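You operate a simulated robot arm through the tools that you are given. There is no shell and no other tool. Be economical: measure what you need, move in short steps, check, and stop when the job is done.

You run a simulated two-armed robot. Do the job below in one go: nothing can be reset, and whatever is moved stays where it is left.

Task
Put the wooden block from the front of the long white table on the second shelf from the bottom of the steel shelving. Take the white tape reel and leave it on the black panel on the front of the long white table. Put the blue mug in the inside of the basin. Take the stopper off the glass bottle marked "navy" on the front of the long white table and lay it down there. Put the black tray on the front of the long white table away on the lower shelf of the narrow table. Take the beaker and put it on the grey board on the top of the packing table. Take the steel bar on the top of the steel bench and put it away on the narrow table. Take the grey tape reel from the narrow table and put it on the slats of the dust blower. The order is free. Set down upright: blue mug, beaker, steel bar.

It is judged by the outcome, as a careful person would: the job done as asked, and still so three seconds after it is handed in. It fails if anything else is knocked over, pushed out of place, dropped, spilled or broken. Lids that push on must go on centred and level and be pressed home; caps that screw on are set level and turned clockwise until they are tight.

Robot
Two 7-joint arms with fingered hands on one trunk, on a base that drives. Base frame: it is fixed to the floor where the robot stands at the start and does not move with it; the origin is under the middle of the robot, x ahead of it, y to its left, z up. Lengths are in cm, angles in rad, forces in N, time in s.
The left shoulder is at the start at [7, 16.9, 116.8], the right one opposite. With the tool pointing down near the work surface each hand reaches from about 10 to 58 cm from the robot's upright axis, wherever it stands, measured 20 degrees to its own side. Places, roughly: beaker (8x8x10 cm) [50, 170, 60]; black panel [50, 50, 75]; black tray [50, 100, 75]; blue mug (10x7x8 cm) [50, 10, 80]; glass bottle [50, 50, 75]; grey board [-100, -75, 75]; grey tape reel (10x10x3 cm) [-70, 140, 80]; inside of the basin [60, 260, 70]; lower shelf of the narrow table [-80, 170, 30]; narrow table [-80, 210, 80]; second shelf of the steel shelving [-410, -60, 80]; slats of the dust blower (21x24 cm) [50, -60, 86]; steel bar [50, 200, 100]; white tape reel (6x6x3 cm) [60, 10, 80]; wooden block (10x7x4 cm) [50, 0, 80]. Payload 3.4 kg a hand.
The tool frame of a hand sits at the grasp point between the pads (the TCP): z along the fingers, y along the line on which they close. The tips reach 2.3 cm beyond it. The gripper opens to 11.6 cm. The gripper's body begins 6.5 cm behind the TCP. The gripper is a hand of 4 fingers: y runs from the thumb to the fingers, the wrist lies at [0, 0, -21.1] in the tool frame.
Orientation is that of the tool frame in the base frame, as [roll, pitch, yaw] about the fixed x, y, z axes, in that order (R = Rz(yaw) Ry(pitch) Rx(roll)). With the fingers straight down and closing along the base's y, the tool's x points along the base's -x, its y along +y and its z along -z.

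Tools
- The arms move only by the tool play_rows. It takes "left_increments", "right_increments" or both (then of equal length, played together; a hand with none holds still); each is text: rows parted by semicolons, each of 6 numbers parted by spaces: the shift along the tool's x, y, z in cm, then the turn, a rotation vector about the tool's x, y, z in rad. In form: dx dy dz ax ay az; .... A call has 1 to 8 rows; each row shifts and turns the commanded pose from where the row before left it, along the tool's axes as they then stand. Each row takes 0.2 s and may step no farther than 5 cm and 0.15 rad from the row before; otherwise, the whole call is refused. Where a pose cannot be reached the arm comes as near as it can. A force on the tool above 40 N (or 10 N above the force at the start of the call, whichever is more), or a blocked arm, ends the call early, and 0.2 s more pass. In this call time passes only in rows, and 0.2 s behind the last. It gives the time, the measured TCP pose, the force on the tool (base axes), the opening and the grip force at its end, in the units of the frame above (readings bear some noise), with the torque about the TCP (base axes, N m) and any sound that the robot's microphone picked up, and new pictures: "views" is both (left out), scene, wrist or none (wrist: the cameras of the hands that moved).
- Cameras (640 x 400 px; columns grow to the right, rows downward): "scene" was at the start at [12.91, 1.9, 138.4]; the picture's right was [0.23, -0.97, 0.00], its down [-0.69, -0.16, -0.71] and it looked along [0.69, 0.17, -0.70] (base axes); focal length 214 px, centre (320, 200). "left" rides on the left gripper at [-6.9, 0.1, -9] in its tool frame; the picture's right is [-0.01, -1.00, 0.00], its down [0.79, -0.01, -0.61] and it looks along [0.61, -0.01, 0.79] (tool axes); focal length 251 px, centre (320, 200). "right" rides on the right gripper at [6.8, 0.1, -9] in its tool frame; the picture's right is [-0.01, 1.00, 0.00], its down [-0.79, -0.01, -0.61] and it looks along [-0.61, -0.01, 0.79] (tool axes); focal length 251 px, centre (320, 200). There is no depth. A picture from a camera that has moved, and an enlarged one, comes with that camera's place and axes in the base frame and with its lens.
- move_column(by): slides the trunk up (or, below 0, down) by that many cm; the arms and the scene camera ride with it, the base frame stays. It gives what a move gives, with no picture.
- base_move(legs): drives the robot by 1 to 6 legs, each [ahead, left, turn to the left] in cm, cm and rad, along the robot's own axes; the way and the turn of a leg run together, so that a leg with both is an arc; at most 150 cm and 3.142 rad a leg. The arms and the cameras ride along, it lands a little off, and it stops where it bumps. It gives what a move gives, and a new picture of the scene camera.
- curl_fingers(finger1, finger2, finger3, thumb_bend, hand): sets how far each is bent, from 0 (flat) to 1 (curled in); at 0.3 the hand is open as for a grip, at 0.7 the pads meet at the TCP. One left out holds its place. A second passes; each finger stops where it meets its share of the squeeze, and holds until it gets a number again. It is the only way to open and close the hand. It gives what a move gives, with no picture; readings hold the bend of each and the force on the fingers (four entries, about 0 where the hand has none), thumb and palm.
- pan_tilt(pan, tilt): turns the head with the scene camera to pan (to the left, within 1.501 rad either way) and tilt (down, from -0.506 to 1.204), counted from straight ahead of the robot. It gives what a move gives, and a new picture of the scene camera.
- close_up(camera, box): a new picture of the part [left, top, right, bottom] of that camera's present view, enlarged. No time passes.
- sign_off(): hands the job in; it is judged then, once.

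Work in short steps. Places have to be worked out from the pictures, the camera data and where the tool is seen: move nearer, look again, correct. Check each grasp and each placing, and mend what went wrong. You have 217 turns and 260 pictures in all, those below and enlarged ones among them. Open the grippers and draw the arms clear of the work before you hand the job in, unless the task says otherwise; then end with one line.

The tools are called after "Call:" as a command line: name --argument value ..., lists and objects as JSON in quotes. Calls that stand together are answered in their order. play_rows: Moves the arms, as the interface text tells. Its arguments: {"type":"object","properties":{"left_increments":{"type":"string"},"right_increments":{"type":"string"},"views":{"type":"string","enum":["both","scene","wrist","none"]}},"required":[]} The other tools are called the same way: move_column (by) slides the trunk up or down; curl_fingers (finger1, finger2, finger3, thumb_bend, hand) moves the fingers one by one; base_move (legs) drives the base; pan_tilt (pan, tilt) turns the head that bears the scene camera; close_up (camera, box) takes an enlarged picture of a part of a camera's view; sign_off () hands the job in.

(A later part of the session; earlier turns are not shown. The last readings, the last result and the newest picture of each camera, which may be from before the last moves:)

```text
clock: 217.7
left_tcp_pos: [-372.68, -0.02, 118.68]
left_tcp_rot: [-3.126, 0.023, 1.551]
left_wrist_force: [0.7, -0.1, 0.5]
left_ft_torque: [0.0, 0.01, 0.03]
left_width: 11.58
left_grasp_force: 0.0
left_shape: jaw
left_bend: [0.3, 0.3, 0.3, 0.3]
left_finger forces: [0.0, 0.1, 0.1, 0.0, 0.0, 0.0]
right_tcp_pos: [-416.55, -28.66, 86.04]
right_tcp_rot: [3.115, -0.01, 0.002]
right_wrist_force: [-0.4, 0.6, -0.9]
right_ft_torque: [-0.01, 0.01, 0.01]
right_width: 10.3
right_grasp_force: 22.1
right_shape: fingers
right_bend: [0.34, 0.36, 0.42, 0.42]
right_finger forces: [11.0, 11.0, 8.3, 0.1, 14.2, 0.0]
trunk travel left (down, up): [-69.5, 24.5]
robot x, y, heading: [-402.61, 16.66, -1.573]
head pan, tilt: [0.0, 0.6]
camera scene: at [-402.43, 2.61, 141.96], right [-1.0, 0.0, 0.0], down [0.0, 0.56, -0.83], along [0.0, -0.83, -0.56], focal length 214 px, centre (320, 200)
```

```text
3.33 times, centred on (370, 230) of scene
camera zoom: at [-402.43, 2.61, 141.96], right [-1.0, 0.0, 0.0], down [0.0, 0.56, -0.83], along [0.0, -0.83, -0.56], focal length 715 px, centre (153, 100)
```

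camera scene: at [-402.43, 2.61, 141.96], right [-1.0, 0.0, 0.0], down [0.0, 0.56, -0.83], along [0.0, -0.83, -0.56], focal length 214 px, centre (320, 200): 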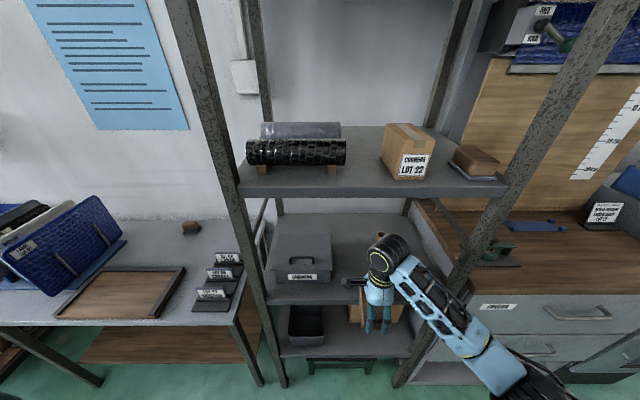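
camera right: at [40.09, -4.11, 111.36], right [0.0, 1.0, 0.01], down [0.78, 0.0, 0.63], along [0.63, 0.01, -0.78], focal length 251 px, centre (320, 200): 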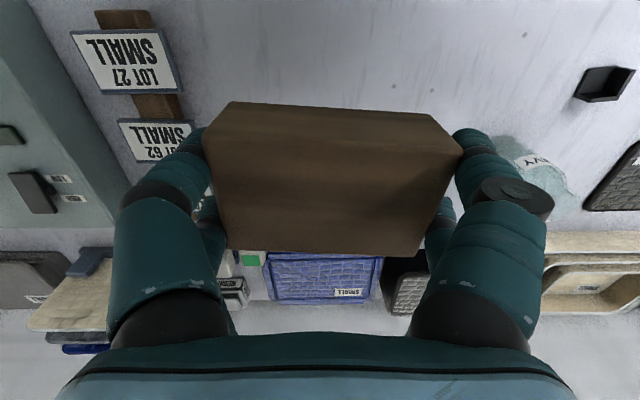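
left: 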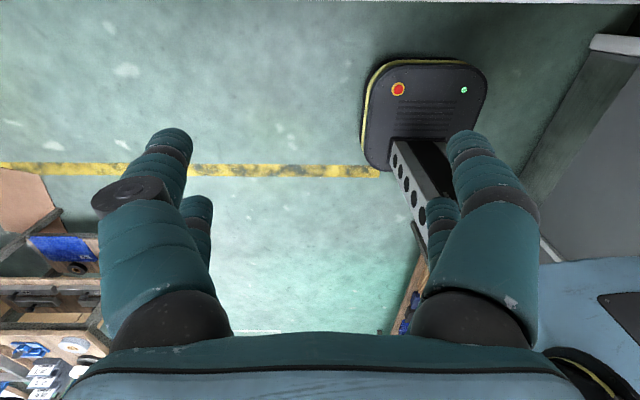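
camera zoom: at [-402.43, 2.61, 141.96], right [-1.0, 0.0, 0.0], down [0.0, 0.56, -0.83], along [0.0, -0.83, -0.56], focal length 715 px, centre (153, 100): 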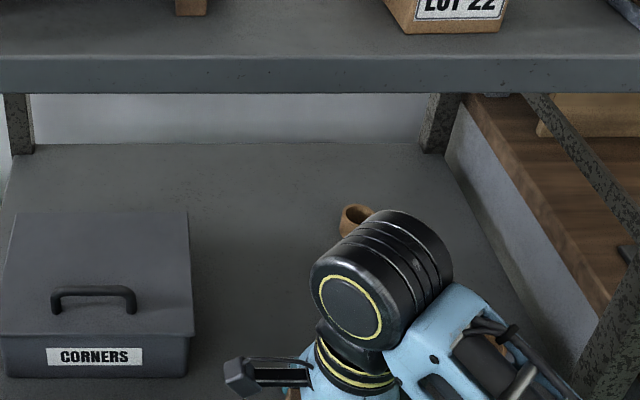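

Clearances look fine. Drive 16.5 cm further in.

Call:
base_move --legs '[[8, 0.5, 0], [8.5, 0, 0]]'

Call:
close_up --camera "right" --box '[0, 0, 640, 400]'

```text
clock: 219.4
left_tcp_pos: [-372.4, -16.09, 118.59]
left_tcp_rot: [-3.129, 0.021, 1.55]
left_wrist_force: [0.0, -0.1, -0.5]
left_ft_torque: [0.02, -0.01, 0.01]
left_width: 11.59
left_grasp_force: 0.0
left_shape: jaw
left_bend: [0.3, 0.3, 0.3, 0.3]
left_finger forces: [0.0, 0.2, 0.0, 0.0, 0.1, 0.0]
right_tcp_pos: [-416.19, -44.72, 85.99]
right_tcp_rot: [3.117, -0.011, 0.002]
right_wrist_force: [-0.2, -1.0, -1.0]
right_ft_torque: [0.01, 0.0, 0.02]
right_width: 10.25
right_grasp_force: 22.5
right_shape: fingers
right_bend: [0.34, 0.36, 0.42, 0.42]
right_finger forces: [11.0, 11.0, 8.2, 0.0, 14.2, 0.0]
trunk travel left (down, up): [-69.5, 24.5]
robot x, y, heading: [-401.91, 0.59, -1.576]
head pan, tilt: [0.0, 0.6]
camera scene: at [-402.02, -13.47, 141.94], right [-1.0, 0.0, 0.0], down [0.0, 0.57, -0.82], along [0.0, -0.82, -0.57], focal length 214 px, centre (320, 200)
```

scene: 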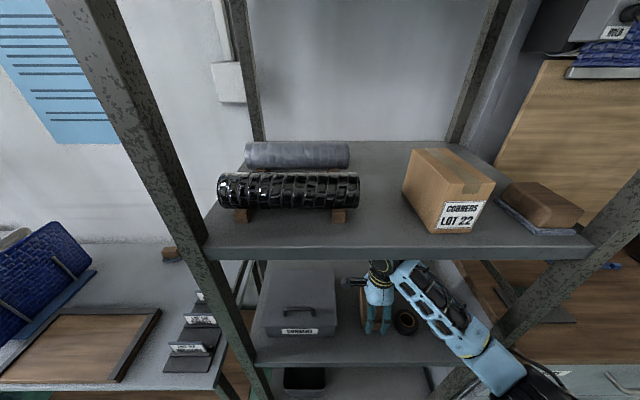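

```text
1.00 times, centred on (320, 200) of right (not enlarged: the box is as wide or as high as the picture)
camera zoom: at [-409.38, -44.64, 95.0], right [-0.01, -1.0, 0.02], down [-0.8, 0.02, 0.6], along [-0.6, -0.01, -0.8], focal length 251 px, centre (320, 200)
```

zoom: 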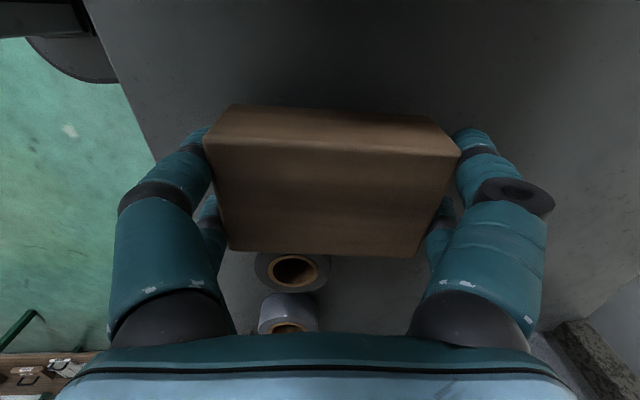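

Position is good. Lower until contact.

Call:
play_rows --right_increments "0 0 0.6 0 0 0;0 0 0.4 0 0 0;0 0 0.4 0 0 0;0 0 0.4 0 0 0;0 0 0.4 0 0 0;0 0 0.4 0 0 0;0 0 0.4 0 0 0;0 0 0.4 0 0 0" --views "none"

```text
clock: 221.4
left_tcp_pos: [-372.32, -15.66, 118.52]
left_tcp_rot: [-3.127, 0.025, 1.55]
left_wrist_force: [-0.2, 0.1, -0.5]
left_ft_torque: [0.02, -0.01, 0.02]
left_width: 11.59
left_grasp_force: 0.1
left_shape: jaw
left_bend: [0.3, 0.3, 0.3, 0.3]
left_finger forces: [0.0, 0.0, 0.0, 0.1, 0.0, 0.0]
right_tcp_pos: [-416.1, -44.79, 83.17]
right_tcp_rot: [3.104, -0.015, 0.002]
right_wrist_force: [2.7, 6.7, 27.7]
right_ft_torque: [-0.46, 0.01, -0.03]
right_width: 10.39
right_grasp_force: 23.5
right_shape: fingers
right_bend: [0.35, 0.38, 0.44, 0.43]
right_finger forces: [10.9, 11.1, 9.4, 0.1, 15.0, 0.0]
trunk travel left (down, up): [-69.5, 24.5]
robot x, y, heading: [-401.81, 0.51, -1.574]
head pan, tilt: [0.0, 0.6]
stopped in row 8 (right hand): the force on the tool passed its limit at 41 N (the readings are from after the stop); the commanded pose is now the measured one
```

Block is on the shelf. Ease, open moderately, then rise a little and withdraw backwards.

Call:
play_rows --right_increments "0 0 -0.4 0 0 0" --views "none"

Call:
curl_fingers --hand "right" --finger1 0.24 --finger2 0.24 --finger3 0.24 --thumb_bend 0.24

Call:
close_up --camera "right" --box '[0, 0, 640, 400]'

```text
clock: 221.8
left_tcp_pos: [-372.26, -15.82, 118.64]
left_tcp_rot: [-3.125, 0.024, 1.549]
left_wrist_force: [0.2, -0.2, 0.4]
left_ft_torque: [0.0, 0.01, 0.0]
left_width: 11.59
left_grasp_force: 0.1
left_shape: jaw
left_bend: [0.3, 0.3, 0.3, 0.3]
left_finger forces: [0.0, 0.1, 0.0, 0.1, 0.0, 0.1]
right_tcp_pos: [-416.11, -44.89, 83.23]
right_tcp_rot: [3.108, -0.012, 0.003]
right_wrist_force: [5.4, 3.5, 12.3]
right_ft_torque: [-0.59, 0.01, 0.19]
right_width: 10.38
right_grasp_force: 22.2
right_shape: fingers
right_bend: [0.35, 0.38, 0.44, 0.43]
right_finger forces: [10.8, 11.5, 8.7, 0.0, 14.4, 0.1]
trunk travel left (down, up): [-69.5, 24.5]
robot x, y, heading: [-401.9, 0.74, -1.576]
head pan, tilt: [0.0, 0.6]
```

```text
clock: 222.8
left_tcp_pos: [-372.26, -16.03, 118.64]
left_tcp_rot: [-3.129, 0.024, 1.55]
left_wrist_force: [0.3, 0.0, 0.2]
left_ft_torque: [0.04, -0.03, -0.01]
left_width: 11.57
left_grasp_force: 0.1
left_shape: jaw
left_bend: [0.3, 0.3, 0.3, 0.3]
left_finger forces: [0.0, 0.0, 0.1, 0.0, 0.0, 0.1]
right_tcp_pos: [-416.27, -45.01, 83.08]
right_tcp_rot: [3.111, -0.013, 0.001]
right_wrist_force: [0.8, 0.6, -0.3]
right_ft_torque: [0.01, 0.01, -0.01]
right_width: 12.82
right_grasp_force: 0.1
right_shape: fingers
right_bend: [0.24, 0.24, 0.24, 0.24]
right_finger forces: [0.0, 0.1, 0.1, 0.0, 0.1, 0.0]
trunk travel left (down, up): [-69.5, 24.5]
robot x, y, heading: [-402.06, 0.13, -1.574]
head pan, tilt: [0.0, 0.6]
```

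```text
1.00 times, centred on (320, 200) of right (not enlarged: the box is as wide or as high as the picture)
camera zoom: at [-409.41, -44.84, 92.15], right [-0.01, -1.0, 0.03], down [-0.8, 0.03, 0.6], along [-0.6, -0.02, -0.8], focal length 251 px, centre (320, 200)
```

zoom: 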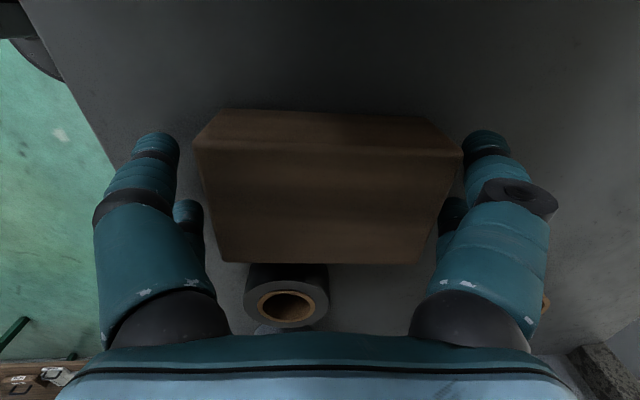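

Block released. Rise 5 cm carefully (below the upper shelf), then back out.

Call:
play_rows --right_increments "0 0 -1.5 0 0 0;0 0 -1.5 0 0 0;0 0 -1.2 0 0 0;0 0 -0.9 0 0 0" --views "both"

```text
clock: 223.8
left_tcp_pos: [-372.47, -15.95, 118.7]
left_tcp_rot: [-3.129, 0.023, 1.55]
left_wrist_force: [-0.9, 0.6, -0.8]
left_ft_torque: [0.0, 0.0, 0.0]
left_width: 11.57
left_grasp_force: 0.1
left_shape: jaw
left_bend: [0.3, 0.3, 0.3, 0.3]
left_finger forces: [0.0, 0.0, 0.0, 0.1, 0.1, 0.0]
right_tcp_pos: [-416.27, -44.8, 88.13]
right_tcp_rot: [3.11, -0.012, 0.0]
right_wrist_force: [0.5, 0.1, -0.4]
right_ft_torque: [0.0, -0.04, 0.0]
right_width: 12.81
right_grasp_force: 0.1
right_shape: fingers
right_bend: [0.24, 0.24, 0.24, 0.24]
right_finger forces: [0.1, 0.0, 0.0, 0.0, 0.0, 0.0]
trunk travel left (down, up): [-69.5, 24.5]
robot x, y, heading: [-401.91, 0.4, -1.573]
head pan, tilt: [0.0, 0.6]
camera scene: at [-402.03, -13.38, 141.95], right [-1.0, 0.0, 0.0], down [0.0, 0.57, -0.82], along [0.0, -0.82, -0.57], focal length 214 px, centre (320, 200)
camera right: at [-409.4, -44.63, 97.27], right [-0.01, -1.0, 0.03], down [-0.8, 0.03, 0.6], along [-0.6, -0.02, -0.8], focal length 251 px, centre (320, 200)
```

scene: 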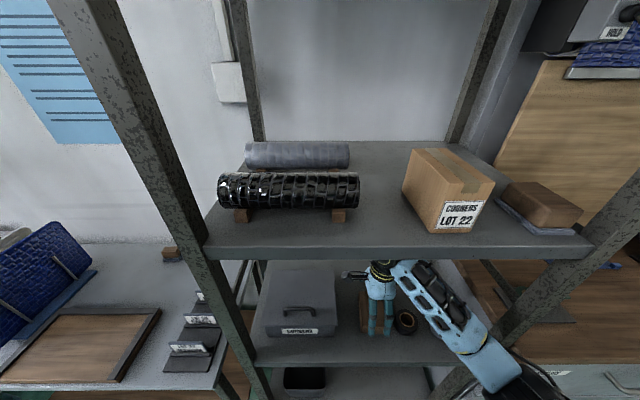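
right: 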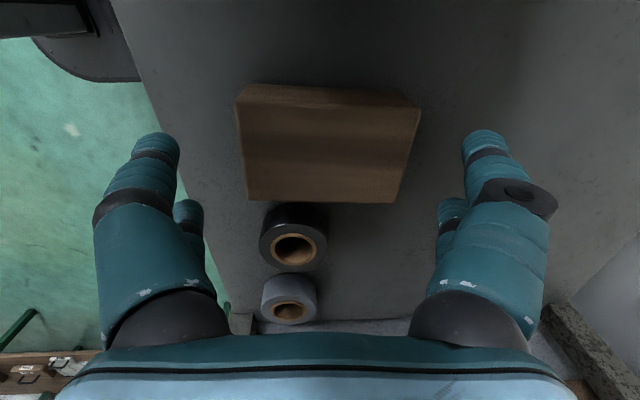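

Call:
base_move --legs '[[-6, 0, 0], [-34, 0, 0]]'

Call:
close_up --camera "scene" --box '[260, 120, 500, 320]'

```text
clock: 226.6
left_tcp_pos: [-372.16, 24.61, 118.55]
left_tcp_rot: [-3.127, 0.021, 1.548]
left_wrist_force: [0.6, -0.4, 0.0]
left_ft_torque: [-0.05, 0.0, 0.0]
left_width: 11.59
left_grasp_force: 0.0
left_shape: jaw
left_bend: [0.3, 0.3, 0.3, 0.3]
left_finger forces: [0.0, 0.1, 0.0, 0.1, 0.0, 0.0]
right_tcp_pos: [-416.16, -4.17, 88.16]
right_tcp_rot: [3.11, -0.015, -0.001]
right_wrist_force: [0.5, -0.2, 0.5]
right_ft_torque: [0.01, -0.02, -0.04]
right_width: 12.82
right_grasp_force: 0.1
right_shape: fingers
right_bend: [0.24, 0.24, 0.24, 0.24]
right_finger forces: [0.0, 0.1, 0.0, 0.1, 0.1, 0.1]
trunk travel left (down, up): [-69.5, 24.5]
robot x, y, heading: [-402.12, 40.83, -1.577]
head pan, tilt: [0.0, 0.6]
camera scene: at [-401.87, 27.28, 141.95], right [-1.0, 0.01, 0.0], down [0.0, 0.57, -0.82], along [0.0, -0.82, -0.57], focal length 214 px, centre (320, 200)
```

scene: 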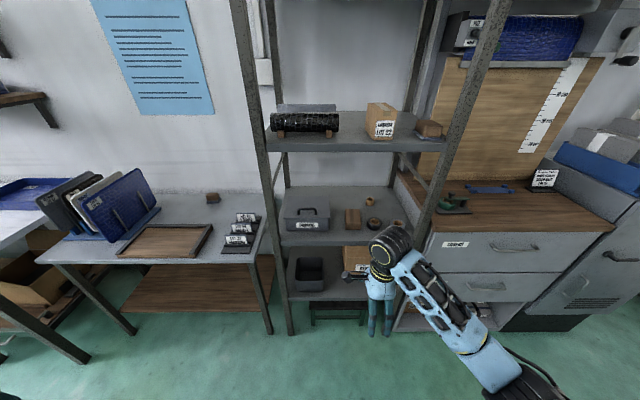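

```text
2.00 times, centred on (380, 220) of scene
camera zoom: at [-401.87, 27.28, 141.95], right [-1.0, 0.01, 0.0], down [0.0, 0.57, -0.82], along [0.0, -0.82, -0.57], focal length 429 px, centre (200, 160)
```

zoom: 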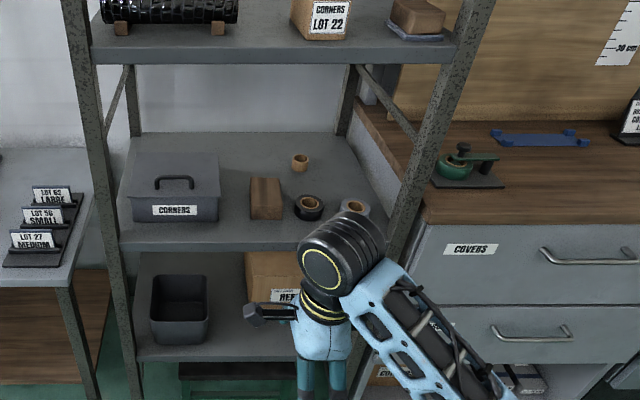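

The block stands on the second shelf. Now return: turn to +x and drive back, viewing the packing table's grey board on the way.

Call:
base_move --legs '[[0, 0, 1.571], [145, -5, 0], [115, 0, 0]]'

Call:
pan_tilt --pan -0.9 --tilt 0.6

```text
clock: 243.3
left_tcp_pos: [-119.74, 62.2, 118.51]
left_tcp_rot: [-3.128, 0.023, 3.102]
left_wrist_force: [-0.4, -0.3, 0.2]
left_ft_torque: [0.0, 0.01, 0.0]
left_width: 11.58
left_grasp_force: 0.0
left_shape: jaw
left_bend: [0.3, 0.3, 0.3, 0.3]
left_finger forces: [0.1, 0.0, 0.0, 0.1, 0.0, 0.1]
right_tcp_pos: [-91.85, 17.9, 88.21]
right_tcp_rot: [3.11, -0.014, 1.553]
right_wrist_force: [-0.7, 0.0, 0.4]
right_ft_torque: [0.0, 0.0, -0.04]
right_width: 12.83
right_grasp_force: 0.0
right_shape: fingers
right_bend: [0.24, 0.24, 0.24, 0.24]
right_finger forces: [0.0, 0.0, 0.1, 0.0, 0.1, 0.0]
trunk travel left (down, up): [-69.5, 24.5]
robot x, y, heading: [-136.72, 32.92, -0.023]
head pan, tilt: [0.0, 0.6]
camera scene: at [-123.02, 32.62, 141.96], right [-0.02, -1.0, 0.0], down [-0.56, 0.01, -0.83], along [0.82, -0.02, -0.56], focal length 214 px, centre (320, 200)
```

scene: 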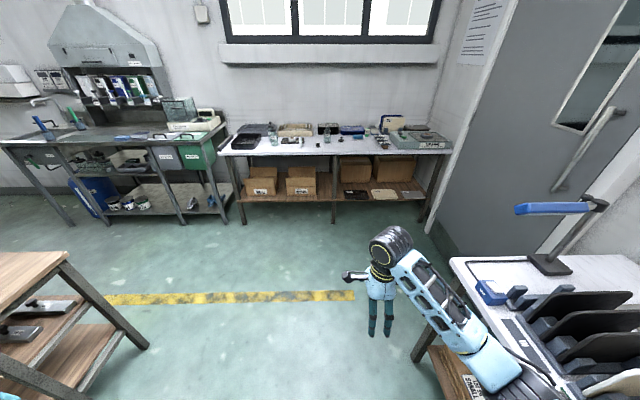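

```text
clock: 244.5
left_tcp_pos: [-119.79, 62.19, 118.61]
left_tcp_rot: [-3.125, 0.024, 3.101]
left_wrist_force: [0.3, -0.4, -0.2]
left_ft_torque: [0.04, 0.03, 0.02]
left_width: 11.59
left_grasp_force: 0.0
left_shape: jaw
left_bend: [0.3, 0.3, 0.3, 0.3]
left_finger forces: [0.1, 0.0, 0.1, 0.1, 0.0, 0.1]
right_tcp_pos: [-91.85, 17.93, 88.2]
right_tcp_rot: [3.11, -0.015, 1.552]
right_wrist_force: [0.9, -0.2, -0.4]
right_ft_torque: [-0.02, 0.04, 0.02]
right_width: 12.83
right_grasp_force: 0.0
right_shape: fingers
right_bend: [0.24, 0.24, 0.24, 0.24]
right_finger forces: [0.0, 0.1, 0.0, 0.0, 0.0, 0.0]
trunk travel left (down, up): [-69.5, 24.5]
robot x, y, heading: [-137.36, 32.7, -0.025]
head pan, tilt: [-0.901, 0.6]
camera scene: at [-126.5, 25.78, 141.95], right [-0.8, -0.6, 0.0], down [-0.34, 0.45, -0.83], along [0.5, -0.66, -0.56], focal length 214 px, centre (320, 200)
```

scene: 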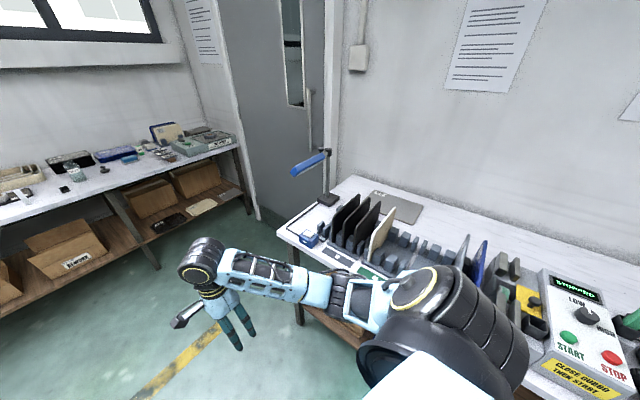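

Zoom to study the grey board and surroundings.

Call:
close_up --camera "scene" --box '[270, 130, 510, 280]'

```text
2.67 times, centred on (390, 205) of scene
camera zoom: at [-126.5, 25.78, 141.95], right [-0.8, -0.6, 0.0], down [-0.34, 0.45, -0.83], along [0.5, -0.66, -0.56], focal length 572 px, centre (133, 187)
```

zoom: 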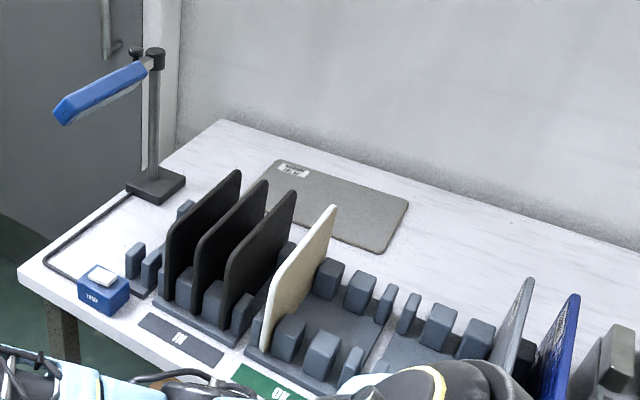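

The grey board (x -87…-114, y -61…-81) lies at the back of the packing table. First go look at the beaker under the steel bench.

Call:
base_move --legs '[[122, -3, 0.024], [0, 70, 0], [0, 72, 0]]'

Call:
move_column --by -30

Call:
pan_tilt --pan 0.0 --tilt 0.7

```text
clock: 257.7
left_tcp_pos: [1.09, 202.67, 118.57]
left_tcp_rot: [-3.128, 0.022, 3.125]
left_wrist_force: [0.8, -0.1, 0.5]
left_ft_torque: [0.04, 0.01, -0.01]
left_width: 11.59
left_grasp_force: 0.0
left_shape: jaw
left_bend: [0.3, 0.3, 0.3, 0.3]
left_finger forces: [0.0, 0.0, 0.0, 0.0, 0.0, 0.1]
right_tcp_pos: [30.11, 158.92, 88.3]
right_tcp_rot: [3.112, -0.015, 1.577]
right_wrist_force: [-0.6, -0.1, 0.0]
right_ft_torque: [-0.01, -0.04, 0.05]
right_width: 12.85
right_grasp_force: 0.1
right_shape: fingers
right_bend: [0.24, 0.24, 0.24, 0.24]
right_finger forces: [0.0, 0.1, 0.0, 0.1, 0.1, 0.0]
trunk travel left (down, up): [-69.5, 24.5]
robot x, y, heading: [-15.42, 173.04, 0.002]
head pan, tilt: [-0.901, 0.6]
camera scene: at [-4.8, 166.04, 141.95], right [-0.78, -0.62, 0.0], down [-0.35, 0.44, -0.82], along [0.51, -0.65, -0.57], focal length 214 px, centre (320, 200)
```

scene: 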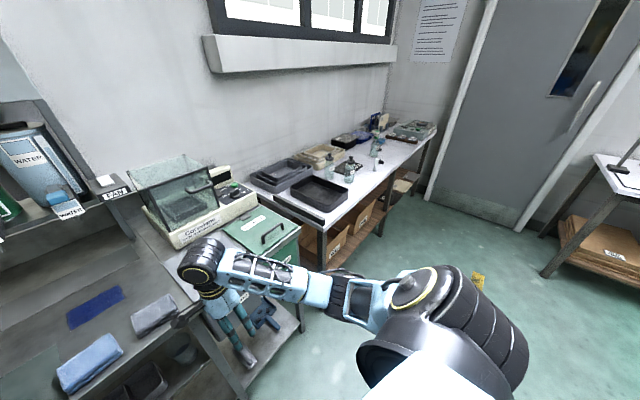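

```text
clock: 260.7
left_tcp_pos: [1.06, 202.74, 88.5]
left_tcp_rot: [-3.128, 0.023, 3.127]
left_wrist_force: [-0.3, -0.4, -0.4]
left_ft_torque: [-0.01, -0.01, 0.0]
left_width: 11.59
left_grasp_force: 0.0
left_shape: jaw
left_bend: [0.3, 0.3, 0.3, 0.3]
left_finger forces: [0.1, 0.0, 0.0, 0.0, 0.1, 0.0]
right_tcp_pos: [30.19, 158.93, 58.24]
right_tcp_rot: [3.109, -0.013, 1.575]
right_wrist_force: [0.3, -0.7, 0.3]
right_ft_torque: [0.0, 0.0, 0.0]
right_width: 12.8
right_grasp_force: 0.0
right_shape: fingers
right_bend: [0.24, 0.24, 0.24, 0.24]
right_finger forces: [0.0, 0.0, 0.1, 0.0, 0.1, 0.0]
trunk travel left (down, up): [-39.5, 54.5]
robot x, y, heading: [-15.55, 172.86, -0.0]
head pan, tilt: [-0.901, 0.6]
```

```text
clock: 261.9
left_tcp_pos: [1.1, 202.61, 88.63]
left_tcp_rot: [-3.128, 0.023, 3.126]
left_wrist_force: [-0.1, 0.3, 0.1]
left_ft_torque: [-0.04, -0.01, -0.01]
left_width: 11.6
left_grasp_force: 0.1
left_shape: jaw
left_bend: [0.3, 0.3, 0.3, 0.3]
left_finger forces: [0.1, 0.0, 0.0, 0.0, 0.1, 0.1]
right_tcp_pos: [30.1, 159.06, 58.23]
right_tcp_rot: [3.11, -0.014, 1.575]
right_wrist_force: [0.0, 0.3, -0.1]
right_ft_torque: [0.02, 0.01, 0.0]
right_width: 12.82
right_grasp_force: 0.1
right_shape: fingers
right_bend: [0.24, 0.24, 0.24, 0.24]
right_finger forces: [0.0, 0.0, 0.0, 0.1, 0.1, 0.1]
trunk travel left (down, up): [-39.5, 54.5]
robot x, y, heading: [-15.42, 173.02, -0.0]
head pan, tilt: [0.0, 0.7]
camera scene: at [-1.81, 172.99, 111.09], right [0.0, -1.0, 0.0], down [-0.64, 0.0, -0.76], along [0.76, 0.0, -0.64], focal length 214 px, centre (320, 200)
```

scene: 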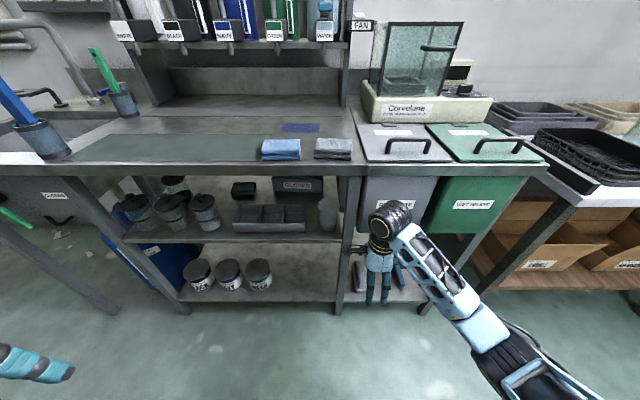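

Now the lower compartment is visible; zoom on the beaker.

Call:
close_up --camera "scene" --box '[220, 160, 380, 260]'

Call:
pan_tilt --pan 0.0 --tilt 0.35

```text
4.00 times, centred on (300, 210) of scene
camera zoom: at [-1.81, 172.99, 111.09], right [0.0, -1.0, 0.0], down [-0.64, 0.0, -0.76], along [0.76, 0.0, -0.64], focal length 858 px, centre (400, 160)
```

zoom: 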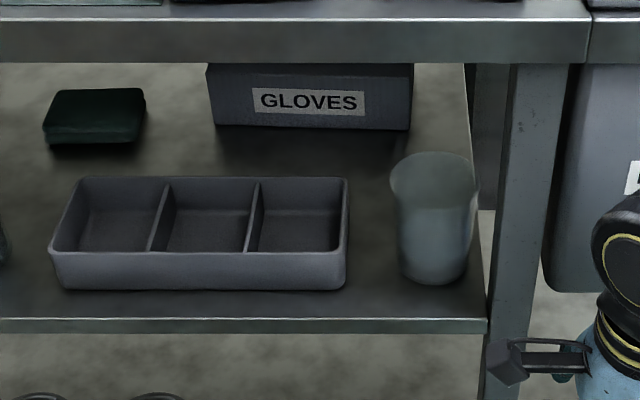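

```text
clock: 262.8
left_tcp_pos: [1.17, 202.64, 88.61]
left_tcp_rot: [-3.128, 0.022, 3.125]
left_wrist_force: [-1.1, -0.2, -0.1]
left_ft_torque: [0.01, -0.01, -0.01]
left_width: 11.56
left_grasp_force: 0.1
left_shape: jaw
left_bend: [0.3, 0.3, 0.3, 0.3]
left_finger forces: [0.0, 0.1, 0.0, 0.1, 0.0, 0.1]
right_tcp_pos: [30.07, 158.92, 58.18]
right_tcp_rot: [3.11, -0.013, 1.576]
right_wrist_force: [0.5, -0.1, -0.4]
right_ft_torque: [-0.02, -0.02, 0.03]
right_width: 12.81
right_grasp_force: 0.1
right_shape: fingers
right_bend: [0.24, 0.24, 0.24, 0.24]
right_finger forces: [0.1, 0.0, 0.0, 0.1, 0.0, 0.1]
trunk travel left (down, up): [-39.5, 54.5]
robot x, y, heading: [-15.2, 173.3, -0.001]
head pan, tilt: [0.0, 0.351]
camera scene: at [-0.99, 173.0, 114.22], right [0.0, -1.0, 0.0], down [-0.34, 0.0, -0.94], along [0.94, 0.0, -0.34], focal length 214 px, centre (320, 200)
```

scene: 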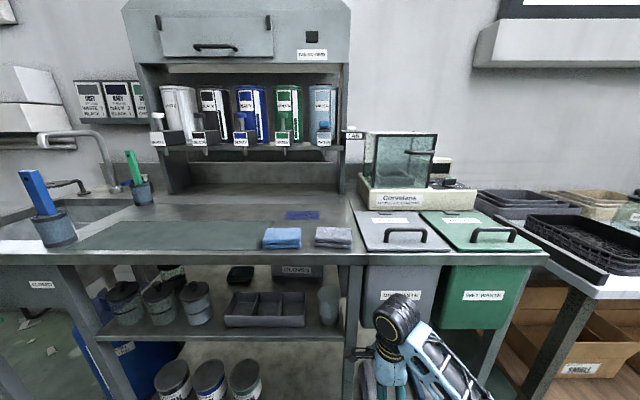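

Beaker ≈ (46, 170.4), shelf z≈59, rim ≈69; the bench leg stands right of it, a low tray (top ≈63) left. I'll use the left hand coming from the left, pitched ~25° down, closing front-to-back. First retract the right hand, then start reorienting the left hand.

Call:
play_rows --right_increments "0 -4 -2.5 0 0 0;0 -4 -2.5 0 0 0;0 -4 -2.5 0 0 0;0 -4 -2.5 0 0 0;-2 -4 -2 0 0 0" --left_increments "-4 0 0 0 0 0;-4 0 0 -0.14 0 0;-2 0 0 -0.14 0 0;0 0 0 -0.14 0 0;0 0 0 -0.14 0 0" --views "scene"

```text
clock: 264.0
left_tcp_pos: [11.12, 202.47, 88.8]
left_tcp_rot: [2.593, 0.022, 3.123]
left_wrist_force: [0.3, -0.1, 0.9]
left_ft_torque: [0.01, -0.01, -0.01]
left_width: 11.57
left_grasp_force: 0.0
left_shape: jaw
left_bend: [0.3, 0.3, 0.3, 0.3]
left_finger forces: [0.0, 0.0, 0.0, 0.0, 0.1, 0.0]
right_tcp_pos: [14.11, 158.36, 70.1]
right_tcp_rot: [3.116, -0.012, 1.577]
right_wrist_force: [0.5, -0.9, -0.2]
right_ft_torque: [0.0, 0.0, -0.03]
right_width: 12.82
right_grasp_force: 0.0
right_shape: fingers
right_bend: [0.24, 0.24, 0.24, 0.24]
right_finger forces: [0.0, 0.1, 0.0, 0.0, 0.0, 0.0]
right hand out of reach, approached as far as the arm can: row 5
trunk travel left (down, up): [-39.5, 54.5]
robot x, y, heading: [-15.25, 173.21, 0.002]
head pan, tilt: [0.0, 0.351]
camera scene: at [-0.95, 172.92, 114.22], right [0.0, -1.0, 0.0], down [-0.34, 0.0, -0.94], along [0.94, 0.0, -0.34], focal length 214 px, centre (320, 200)
```

scene: 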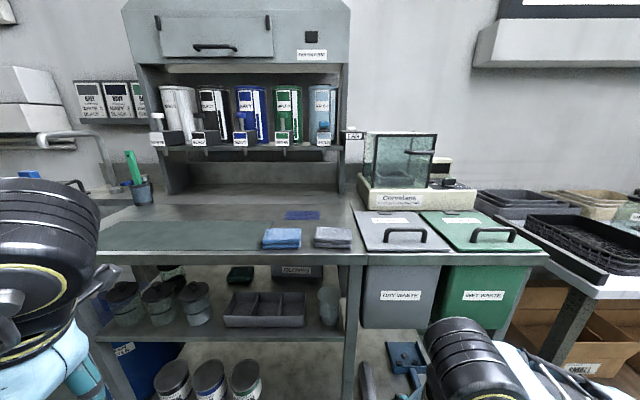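

Wrong sense; rotate the other way about tool x (total +1.70 rad).

Call:
play_rows --left_increments "0 0 0 0.145 0 0;0 0 0 0.145 0 0;0 0 0 0.145 0 0;0 0 0 0.145 0 0;0 0 0 0.145 0 0;0 0 0 0.145 0 0;0 0 0 0.145 0 0;0 0 0 0.145 0 0" --views "none"

Call:
play_rows --left_increments "0 0 0 0.145 0 0;0 0 0 0.145 0 0;0 0 0 0.125 0 0;0 0 0 0.125 0 0" --views "scene"

```text
clock: 265.8
left_tcp_pos: [11.09, 202.5, 88.62]
left_tcp_rot: [-2.525, 0.024, 3.128]
left_wrist_force: [0.0, 0.2, -0.4]
left_ft_torque: [-0.03, 0.0, 0.04]
left_width: 11.6
left_grasp_force: 0.0
left_shape: jaw
left_bend: [0.3, 0.3, 0.3, 0.3]
left_finger forces: [0.1, 0.0, 0.1, 0.0, 0.0, 0.0]
right_tcp_pos: [14.25, 158.53, 69.98]
right_tcp_rot: [3.112, -0.014, 1.576]
right_wrist_force: [0.0, 0.7, -0.3]
right_ft_torque: [-0.02, -0.03, 0.02]
right_width: 12.82
right_grasp_force: 0.1
right_shape: fingers
right_bend: [0.24, 0.24, 0.24, 0.24]
right_finger forces: [0.1, 0.0, 0.1, 0.0, 0.1, 0.0]
trunk travel left (down, up): [-39.5, 54.5]
robot x, y, heading: [-15.14, 173.34, -0.002]
head pan, tilt: [0.0, 0.351]
```

```text
clock: 266.8
left_tcp_pos: [10.99, 202.44, 88.75]
left_tcp_rot: [-1.986, 0.024, 3.125]
left_wrist_force: [0.3, 0.5, -0.2]
left_ft_torque: [0.01, -0.01, -0.02]
left_width: 11.59
left_grasp_force: 0.0
left_shape: jaw
left_bend: [0.3, 0.3, 0.3, 0.3]
left_finger forces: [0.1, 0.0, 0.0, 0.0, 0.0, 0.0]
right_tcp_pos: [14.19, 158.46, 70.04]
right_tcp_rot: [3.113, -0.013, 1.577]
right_wrist_force: [0.1, 0.5, -0.8]
right_ft_torque: [-0.04, 0.0, 0.0]
right_width: 12.86
right_grasp_force: 0.0
right_shape: fingers
right_bend: [0.24, 0.24, 0.24, 0.24]
right_finger forces: [0.0, 0.1, 0.0, 0.1, 0.0, 0.0]
trunk travel left (down, up): [-39.5, 54.5]
robot x, y, heading: [-14.97, 172.9, -0.0]
head pan, tilt: [0.0, 0.351]
camera scene: at [-0.98, 173.01, 114.23], right [0.0, -1.0, 0.0], down [-0.34, 0.0, -0.94], along [0.94, 0.0, -0.34], focal length 214 px, centre (320, 200)
```

scene: 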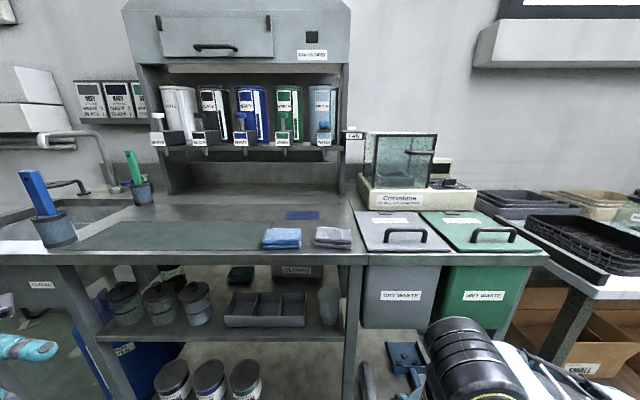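

Hand points -y, 24° down. Now spin +90° about its axis so it closes along x with the camera on top.

Call:
play_rows --left_increments "0 0 0 0 0 0.143;0 0 0 0 0 0.143;0 0 0 0 0 0.143;0 0 0 0 0 0.143;0 0 0 0 0 0.143;0 0 0 0 0 0.143;0 0 0 0 0 0.143;0 0 0 0 0 0.143" --views "none"

Call:
play_rows --left_increments "0 0 0 0 0 0.143;0 0 0 0 0 0.143;0 0 0 0 0 0.143" --views "both"

```text
clock: 268.6
left_tcp_pos: [11.16, 202.54, 88.79]
left_tcp_rot: [-2.418, 1.002, 2.373]
left_wrist_force: [-0.4, 0.6, 0.7]
left_ft_torque: [0.03, 0.02, 0.0]
left_width: 11.6
left_grasp_force: 0.0
left_shape: jaw
left_bend: [0.3, 0.3, 0.3, 0.3]
left_finger forces: [0.0, 0.0, 0.0, 0.1, 0.1, 0.0]
right_tcp_pos: [14.09, 158.53, 70.05]
right_tcp_rot: [3.112, -0.013, 1.577]
right_wrist_force: [0.0, 0.3, -1.1]
right_ft_torque: [0.0, -0.02, 0.0]
right_width: 12.82
right_grasp_force: 0.1
right_shape: fingers
right_bend: [0.24, 0.24, 0.24, 0.24]
right_finger forces: [0.0, 0.1, 0.0, 0.0, 0.1, 0.0]
trunk travel left (down, up): [-39.5, 54.5]
robot x, y, heading: [-15.14, 172.93, 0.003]
head pan, tilt: [0.0, 0.351]
```

```text
clock: 269.4
left_tcp_pos: [11.08, 202.5, 88.74]
left_tcp_rot: [3.078, 1.155, 1.497]
left_wrist_force: [-0.2, 0.3, 0.4]
left_ft_torque: [-0.01, 0.02, -0.02]
left_width: 11.61
left_grasp_force: 0.0
left_shape: jaw
left_bend: [0.3, 0.3, 0.3, 0.3]
left_finger forces: [0.1, 0.0, 0.1, 0.0, 0.1, 0.0]
right_tcp_pos: [14.08, 158.49, 70.01]
right_tcp_rot: [3.111, -0.011, 1.576]
right_wrist_force: [0.2, -0.1, -0.2]
right_ft_torque: [0.01, 0.01, -0.01]
right_width: 12.85
right_grasp_force: 0.1
right_shape: fingers
right_bend: [0.24, 0.24, 0.24, 0.24]
right_finger forces: [0.1, 0.0, 0.0, 0.0, 0.0, 0.0]
trunk travel left (down, up): [-39.5, 54.5]
robot x, y, heading: [-15.23, 173.14, 0.005]
head pan, tilt: [0.0, 0.351]
camera scene: at [-0.99, 173.0, 114.23], right [0.0, -1.0, 0.0], down [-0.34, 0.0, -0.94], along [0.94, 0.0, -0.34], focal length 214 px, centre (320, 200)
camera left: at [10.94, 208.01, 98.8], right [-1.0, 0.01, -0.02], down [0.02, 0.88, -0.48], along [0.01, -0.48, -0.88], focal length 251 px, centre (320, 200)
```

scene: 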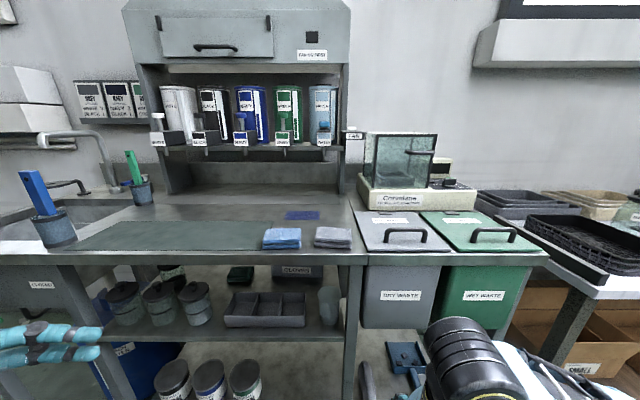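
left: 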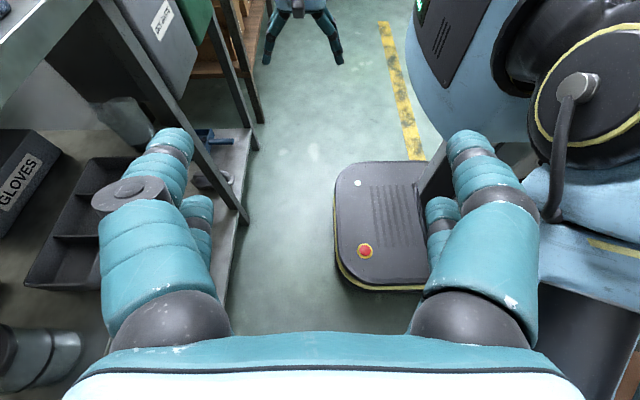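

The left hand orientation is right. Raise the right hand out of the way, drive ahead 20 cm, then lower the left hand in front of the shelf.

Call:
play_rows --right_increments "0 0 -5 0 0 0;0 0 -5 0 0 0;0 0 -5 0 0 0;0 0 -5 0 0 0;0 0 -5 0 0 0" --left_increments "0 0 0 0 0 0;4 0 -1.8 0 0 0;4 0 -1.8 0 0 0;4 0 -1.8 0 0 0;4 0 -1.8 0 0 0" --views "none"

Call:
base_move --legs '[[18, 0, 0]]'

Call:
close_up --camera "left" --box '[0, 0, 640, 400]'

```text
clock: 270.6
left_tcp_pos: [11.99, 214.53, 77.41]
left_tcp_rot: [3.085, 1.153, 1.505]
left_wrist_force: [-0.5, 0.6, 0.3]
left_ft_torque: [0.02, 0.0, -0.02]
left_width: 11.58
left_grasp_force: 0.0
left_shape: jaw
left_bend: [0.3, 0.3, 0.3, 0.3]
left_finger forces: [0.1, 0.0, 0.0, 0.1, 0.1, 0.0]
left hand out of reach, approached as far as the arm can: row 5
right_tcp_pos: [12.83, 157.96, 95.0]
right_tcp_rot: [3.109, -0.014, 1.578]
right_wrist_force: [-0.3, -0.4, 0.9]
right_ft_torque: [-0.03, 0.02, 0.01]
right_width: 12.82
right_grasp_force: 0.1
right_shape: fingers
right_bend: [0.24, 0.24, 0.24, 0.24]
right_finger forces: [0.1, 0.0, 0.0, 0.0, 0.1, 0.1]
trunk travel left (down, up): [-39.5, 54.5]
robot x, y, heading: [-15.34, 173.08, 0.006]
head pan, tilt: [0.0, 0.351]
```

```text
clock: 272.1
left_tcp_pos: [30.58, 214.29, 77.41]
left_tcp_rot: [3.089, 1.155, 1.504]
left_wrist_force: [0.7, -0.2, -0.6]
left_ft_torque: [0.01, 0.01, -0.01]
left_width: 11.56
left_grasp_force: 0.1
left_shape: jaw
left_bend: [0.3, 0.3, 0.3, 0.3]
left_finger forces: [0.1, 0.1, 0.1, 0.1, 0.0, 0.0]
right_tcp_pos: [31.19, 157.86, 94.9]
right_tcp_rot: [3.111, -0.013, 1.573]
right_wrist_force: [1.7, -0.1, 0.2]
right_ft_torque: [-0.01, 0.02, 0.01]
right_width: 12.81
right_grasp_force: 0.1
right_shape: fingers
right_bend: [0.24, 0.24, 0.24, 0.24]
right_finger forces: [0.0, 0.1, 0.0, 0.0, 0.1, 0.1]
trunk travel left (down, up): [-39.5, 54.5]
robot x, y, heading: [3.09, 173.27, -0.001]
head pan, tilt: [0.0, 0.351]
camera scene: at [17.31, 172.95, 114.22], right [0.0, -1.0, 0.0], down [-0.34, 0.0, -0.94], along [0.94, 0.0, -0.34], focal length 214 px, centre (320, 200)
```

scene: 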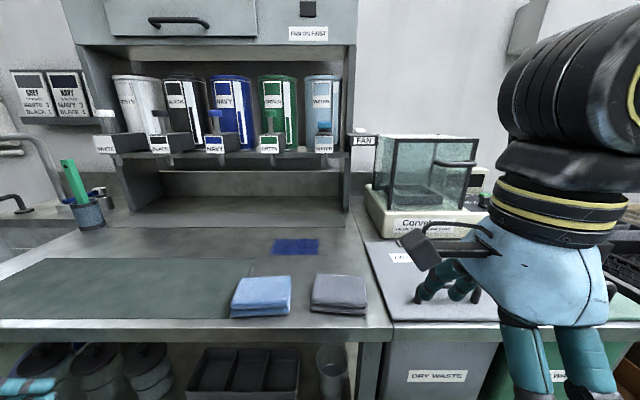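

```text
1.00 times, centred on (320, 200) of left (not enlarged: the box is as wide or as high as the picture)
camera zoom: at [30.46, 219.71, 87.38], right [-1.0, 0.01, -0.01], down [0.02, 0.88, -0.48], along [0.0, -0.48, -0.88], focal length 251 px, centre (320, 200)
```

zoom: 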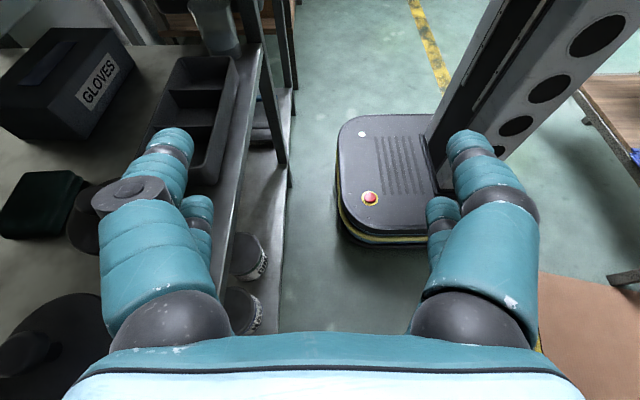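

I go forward along the tool axis (still in front of the shelf) to y≈186, z≈69.5.

Call:
play_rows --left_increments "0 0 4.8 0 0 0;0 0 4.8 0 0 0;0 0 4.8 0 0 0;-1 0 4.8 0 0 0;-1 0 4.8 0 0 0;-2 0 4.5 0 0 0" --views "both"

```text
clock: 273.5
left_tcp_pos: [30.2, 186.42, 70.0]
left_tcp_rot: [3.083, 1.153, 1.5]
left_wrist_force: [0.0, 0.2, 0.4]
left_ft_torque: [-0.01, 0.0, 0.01]
left_width: 11.58
left_grasp_force: 0.1
left_shape: jaw
left_bend: [0.3, 0.3, 0.3, 0.3]
left_finger forces: [0.0, 0.0, 0.0, 0.0, 0.0, 0.0]
right_tcp_pos: [31.01, 157.94, 94.98]
right_tcp_rot: [3.111, -0.014, 1.573]
right_wrist_force: [-0.1, -0.6, -0.6]
right_ft_torque: [-0.01, 0.01, 0.01]
right_width: 12.82
right_grasp_force: 0.1
right_shape: fingers
right_bend: [0.24, 0.24, 0.24, 0.24]
right_finger forces: [0.1, 0.0, 0.0, 0.0, 0.0, 0.1]
trunk travel left (down, up): [-39.5, 54.5]
robot x, y, heading: [2.51, 172.75, -0.003]
head pan, tilt: [0.0, 0.351]
camera scene: at [17.22, 172.9, 114.23], right [0.0, -1.0, 0.0], down [-0.34, 0.0, -0.94], along [0.94, 0.0, -0.34], focal length 214 px, centre (320, 200)
camera left: at [30.11, 191.8, 79.96], right [-1.0, 0.01, -0.01], down [0.02, 0.88, -0.48], along [0.01, -0.48, -0.88], focal length 251 px, centre (320, 200)
```

scene: 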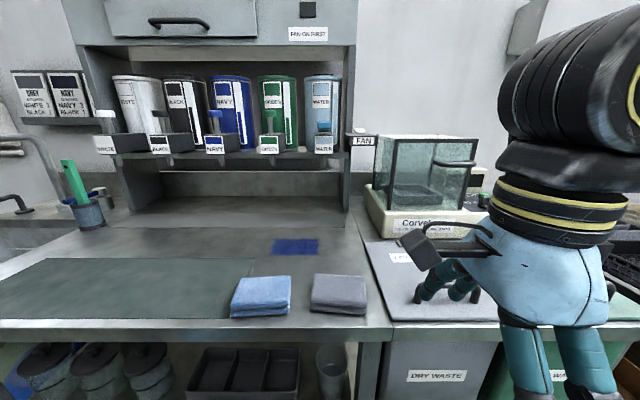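
left: 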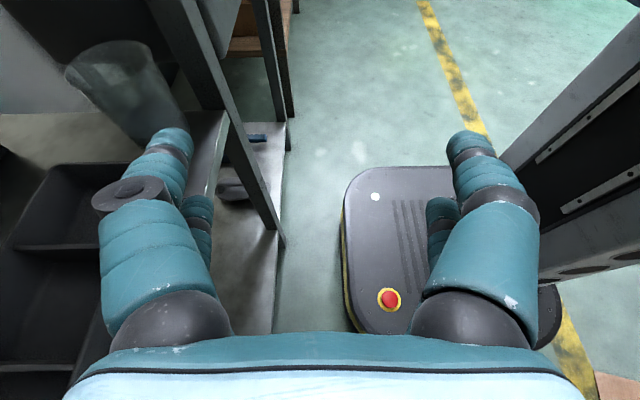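

Re-evaluated: beaker ≈ (50, 170), base z≈55, rim ≈65.5, Ø≈8. Lower to z 66 and move in (+x) over the tray, left of the beaker.

Call:
play_rows --left_increments "1.8 0 0.8 0 0 0;1.8 3 0.8 0 0 0;0 4.5 0 0 0 0;0 4.5 0 0 0 0" --views "both"

```text
clock: 274.5
left_tcp_pos: [42.27, 186.53, 66.14]
left_tcp_rot: [3.091, 1.154, 1.504]
left_wrist_force: [-1.0, -0.9, -0.8]
left_ft_torque: [0.0, 0.01, -0.02]
left_width: 11.57
left_grasp_force: 0.1
left_shape: jaw
left_bend: [0.3, 0.3, 0.3, 0.3]
left_finger forces: [0.0, 0.0, 0.0, 0.1, 0.0, 0.0]
right_tcp_pos: [31.22, 157.97, 94.87]
right_tcp_rot: [3.11, -0.014, 1.572]
right_wrist_force: [0.5, 0.9, -1.2]
right_ft_torque: [-0.01, 0.02, 0.01]
right_width: 12.81
right_grasp_force: 0.0
right_shape: fingers
right_bend: [0.24, 0.24, 0.24, 0.24]
right_finger forces: [0.0, 0.1, 0.0, 0.1, 0.0, 0.1]
trunk travel left (down, up): [-39.5, 54.5]
robot x, y, heading: [2.63, 172.97, -0.002]
head pan, tilt: [0.0, 0.351]
camera scene: at [17.29, 172.93, 114.22], right [0.0, -1.0, 0.0], down [-0.34, 0.0, -0.94], along [0.94, 0.0, -0.34], focal length 214 px, centre (320, 200)
camera left: at [42.21, 191.93, 76.21], right [-1.0, 0.01, -0.01], down [0.02, 0.88, -0.48], along [0.01, -0.48, -0.88], focal length 251 px, centre (320, 200)
```

scene: 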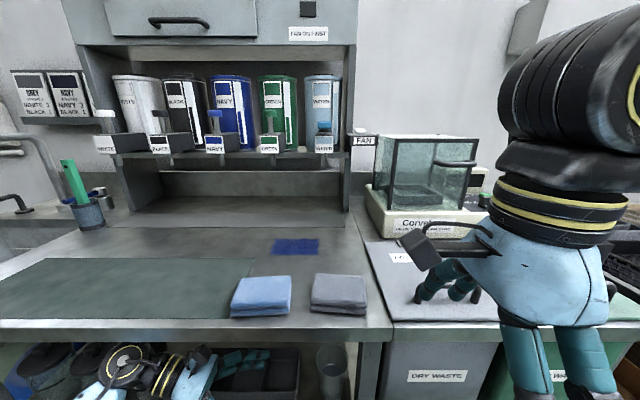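
left: 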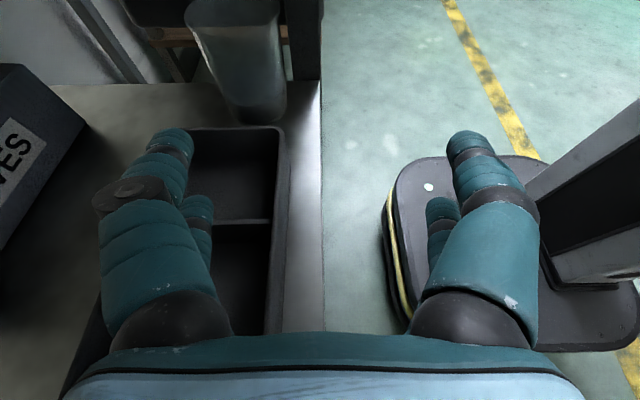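

Beaker centre now ≈ (49.5, 167.8), clear of the leg. Move in 7 cm, then advance 12 cm and check.

Call:
play_rows --left_increments "0 4 0 0 0 0;0 3.3 0 0 0 0;-0.9 0 4.4 0 0 0;-0.9 0 4.4 0 0 0" --views "wrist"

```text
clock: 275.5
left_tcp_pos: [49.45, 177.36, 64.34]
left_tcp_rot: [3.087, 1.152, 1.505]
left_wrist_force: [1.0, 0.0, -0.2]
left_ft_torque: [0.02, 0.01, 0.02]
left_width: 11.61
left_grasp_force: 0.0
left_shape: jaw
left_bend: [0.3, 0.3, 0.3, 0.3]
left_finger forces: [0.0, 0.1, 0.0, 0.0, 0.0, 0.0]
right_tcp_pos: [31.1, 157.86, 94.88]
right_tcp_rot: [3.112, -0.016, 1.573]
right_wrist_force: [-1.0, 0.3, -0.2]
right_ft_torque: [0.0, -0.03, 0.02]
right_width: 12.85
right_grasp_force: 0.0
right_shape: fingers
right_bend: [0.24, 0.24, 0.24, 0.24]
right_finger forces: [0.0, 0.0, 0.0, 0.0, 0.1, 0.0]
trunk travel left (down, up): [-39.5, 54.5]
robot x, y, heading: [3.02, 172.88, -0.004]
head pan, tilt: [0.0, 0.351]
camera left: at [49.45, 182.76, 74.31], right [-1.0, 0.01, -0.01], down [0.02, 0.88, -0.48], along [0.01, -0.48, -0.88], focal length 251 px, centre (320, 200)
```

left: 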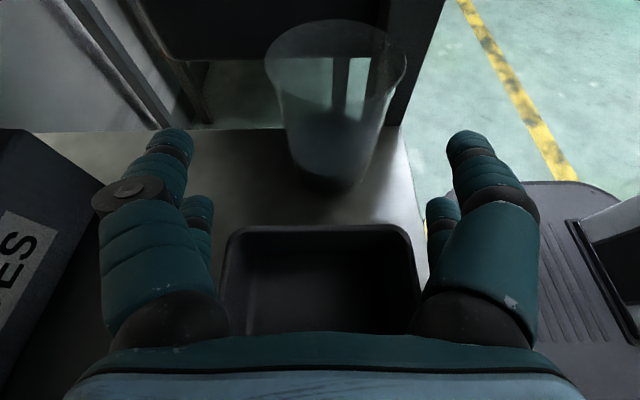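

Beaker at (48.4, 168). Advance to it.

Call:
play_rows --left_increments "-0.6 -1 3 0 0 0;-0.6 0 3 0 0 0;-0.5 0 2.8 0 0 0" --views "wrist"

```text
clock: 276.3
left_tcp_pos: [48.37, 168.82, 62.04]
left_tcp_rot: [3.09, 1.155, 1.507]
left_wrist_force: [-0.1, 0.0, 0.0]
left_ft_torque: [0.02, 0.03, -0.01]
left_width: 11.58
left_grasp_force: 0.2
left_shape: jaw
left_bend: [0.3, 0.3, 0.3, 0.3]
left_finger forces: [0.3, 0.0, 0.0, 0.0, 0.0, 0.1]
right_tcp_pos: [31.15, 157.86, 94.79]
right_tcp_rot: [3.11, -0.015, 1.574]
right_wrist_force: [0.7, 0.9, -0.4]
right_ft_torque: [-0.03, 0.03, -0.02]
right_width: 12.81
right_grasp_force: 0.0
right_shape: fingers
right_bend: [0.24, 0.24, 0.24, 0.24]
right_finger forces: [0.0, 0.0, 0.0, 0.0, 0.0, 0.1]
trunk travel left (down, up): [-39.5, 54.5]
robot x, y, heading: [2.92, 173.13, -0.0]
head pan, tilt: [0.0, 0.351]
camera left: at [48.36, 174.22, 72.07], right [-1.0, 0.01, -0.01], down [0.02, 0.88, -0.48], along [0.01, -0.48, -0.88], focal length 251 px, centre (320, 200)
```

left: 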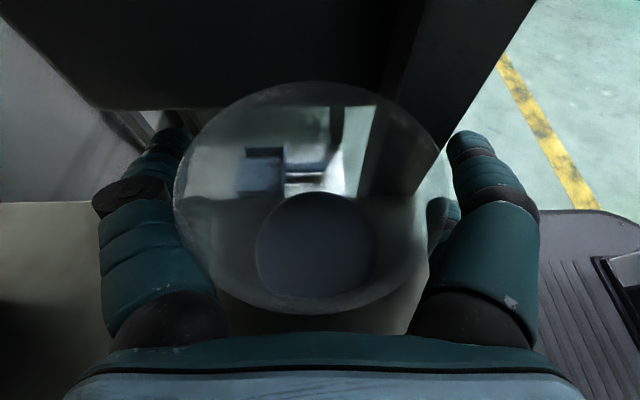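

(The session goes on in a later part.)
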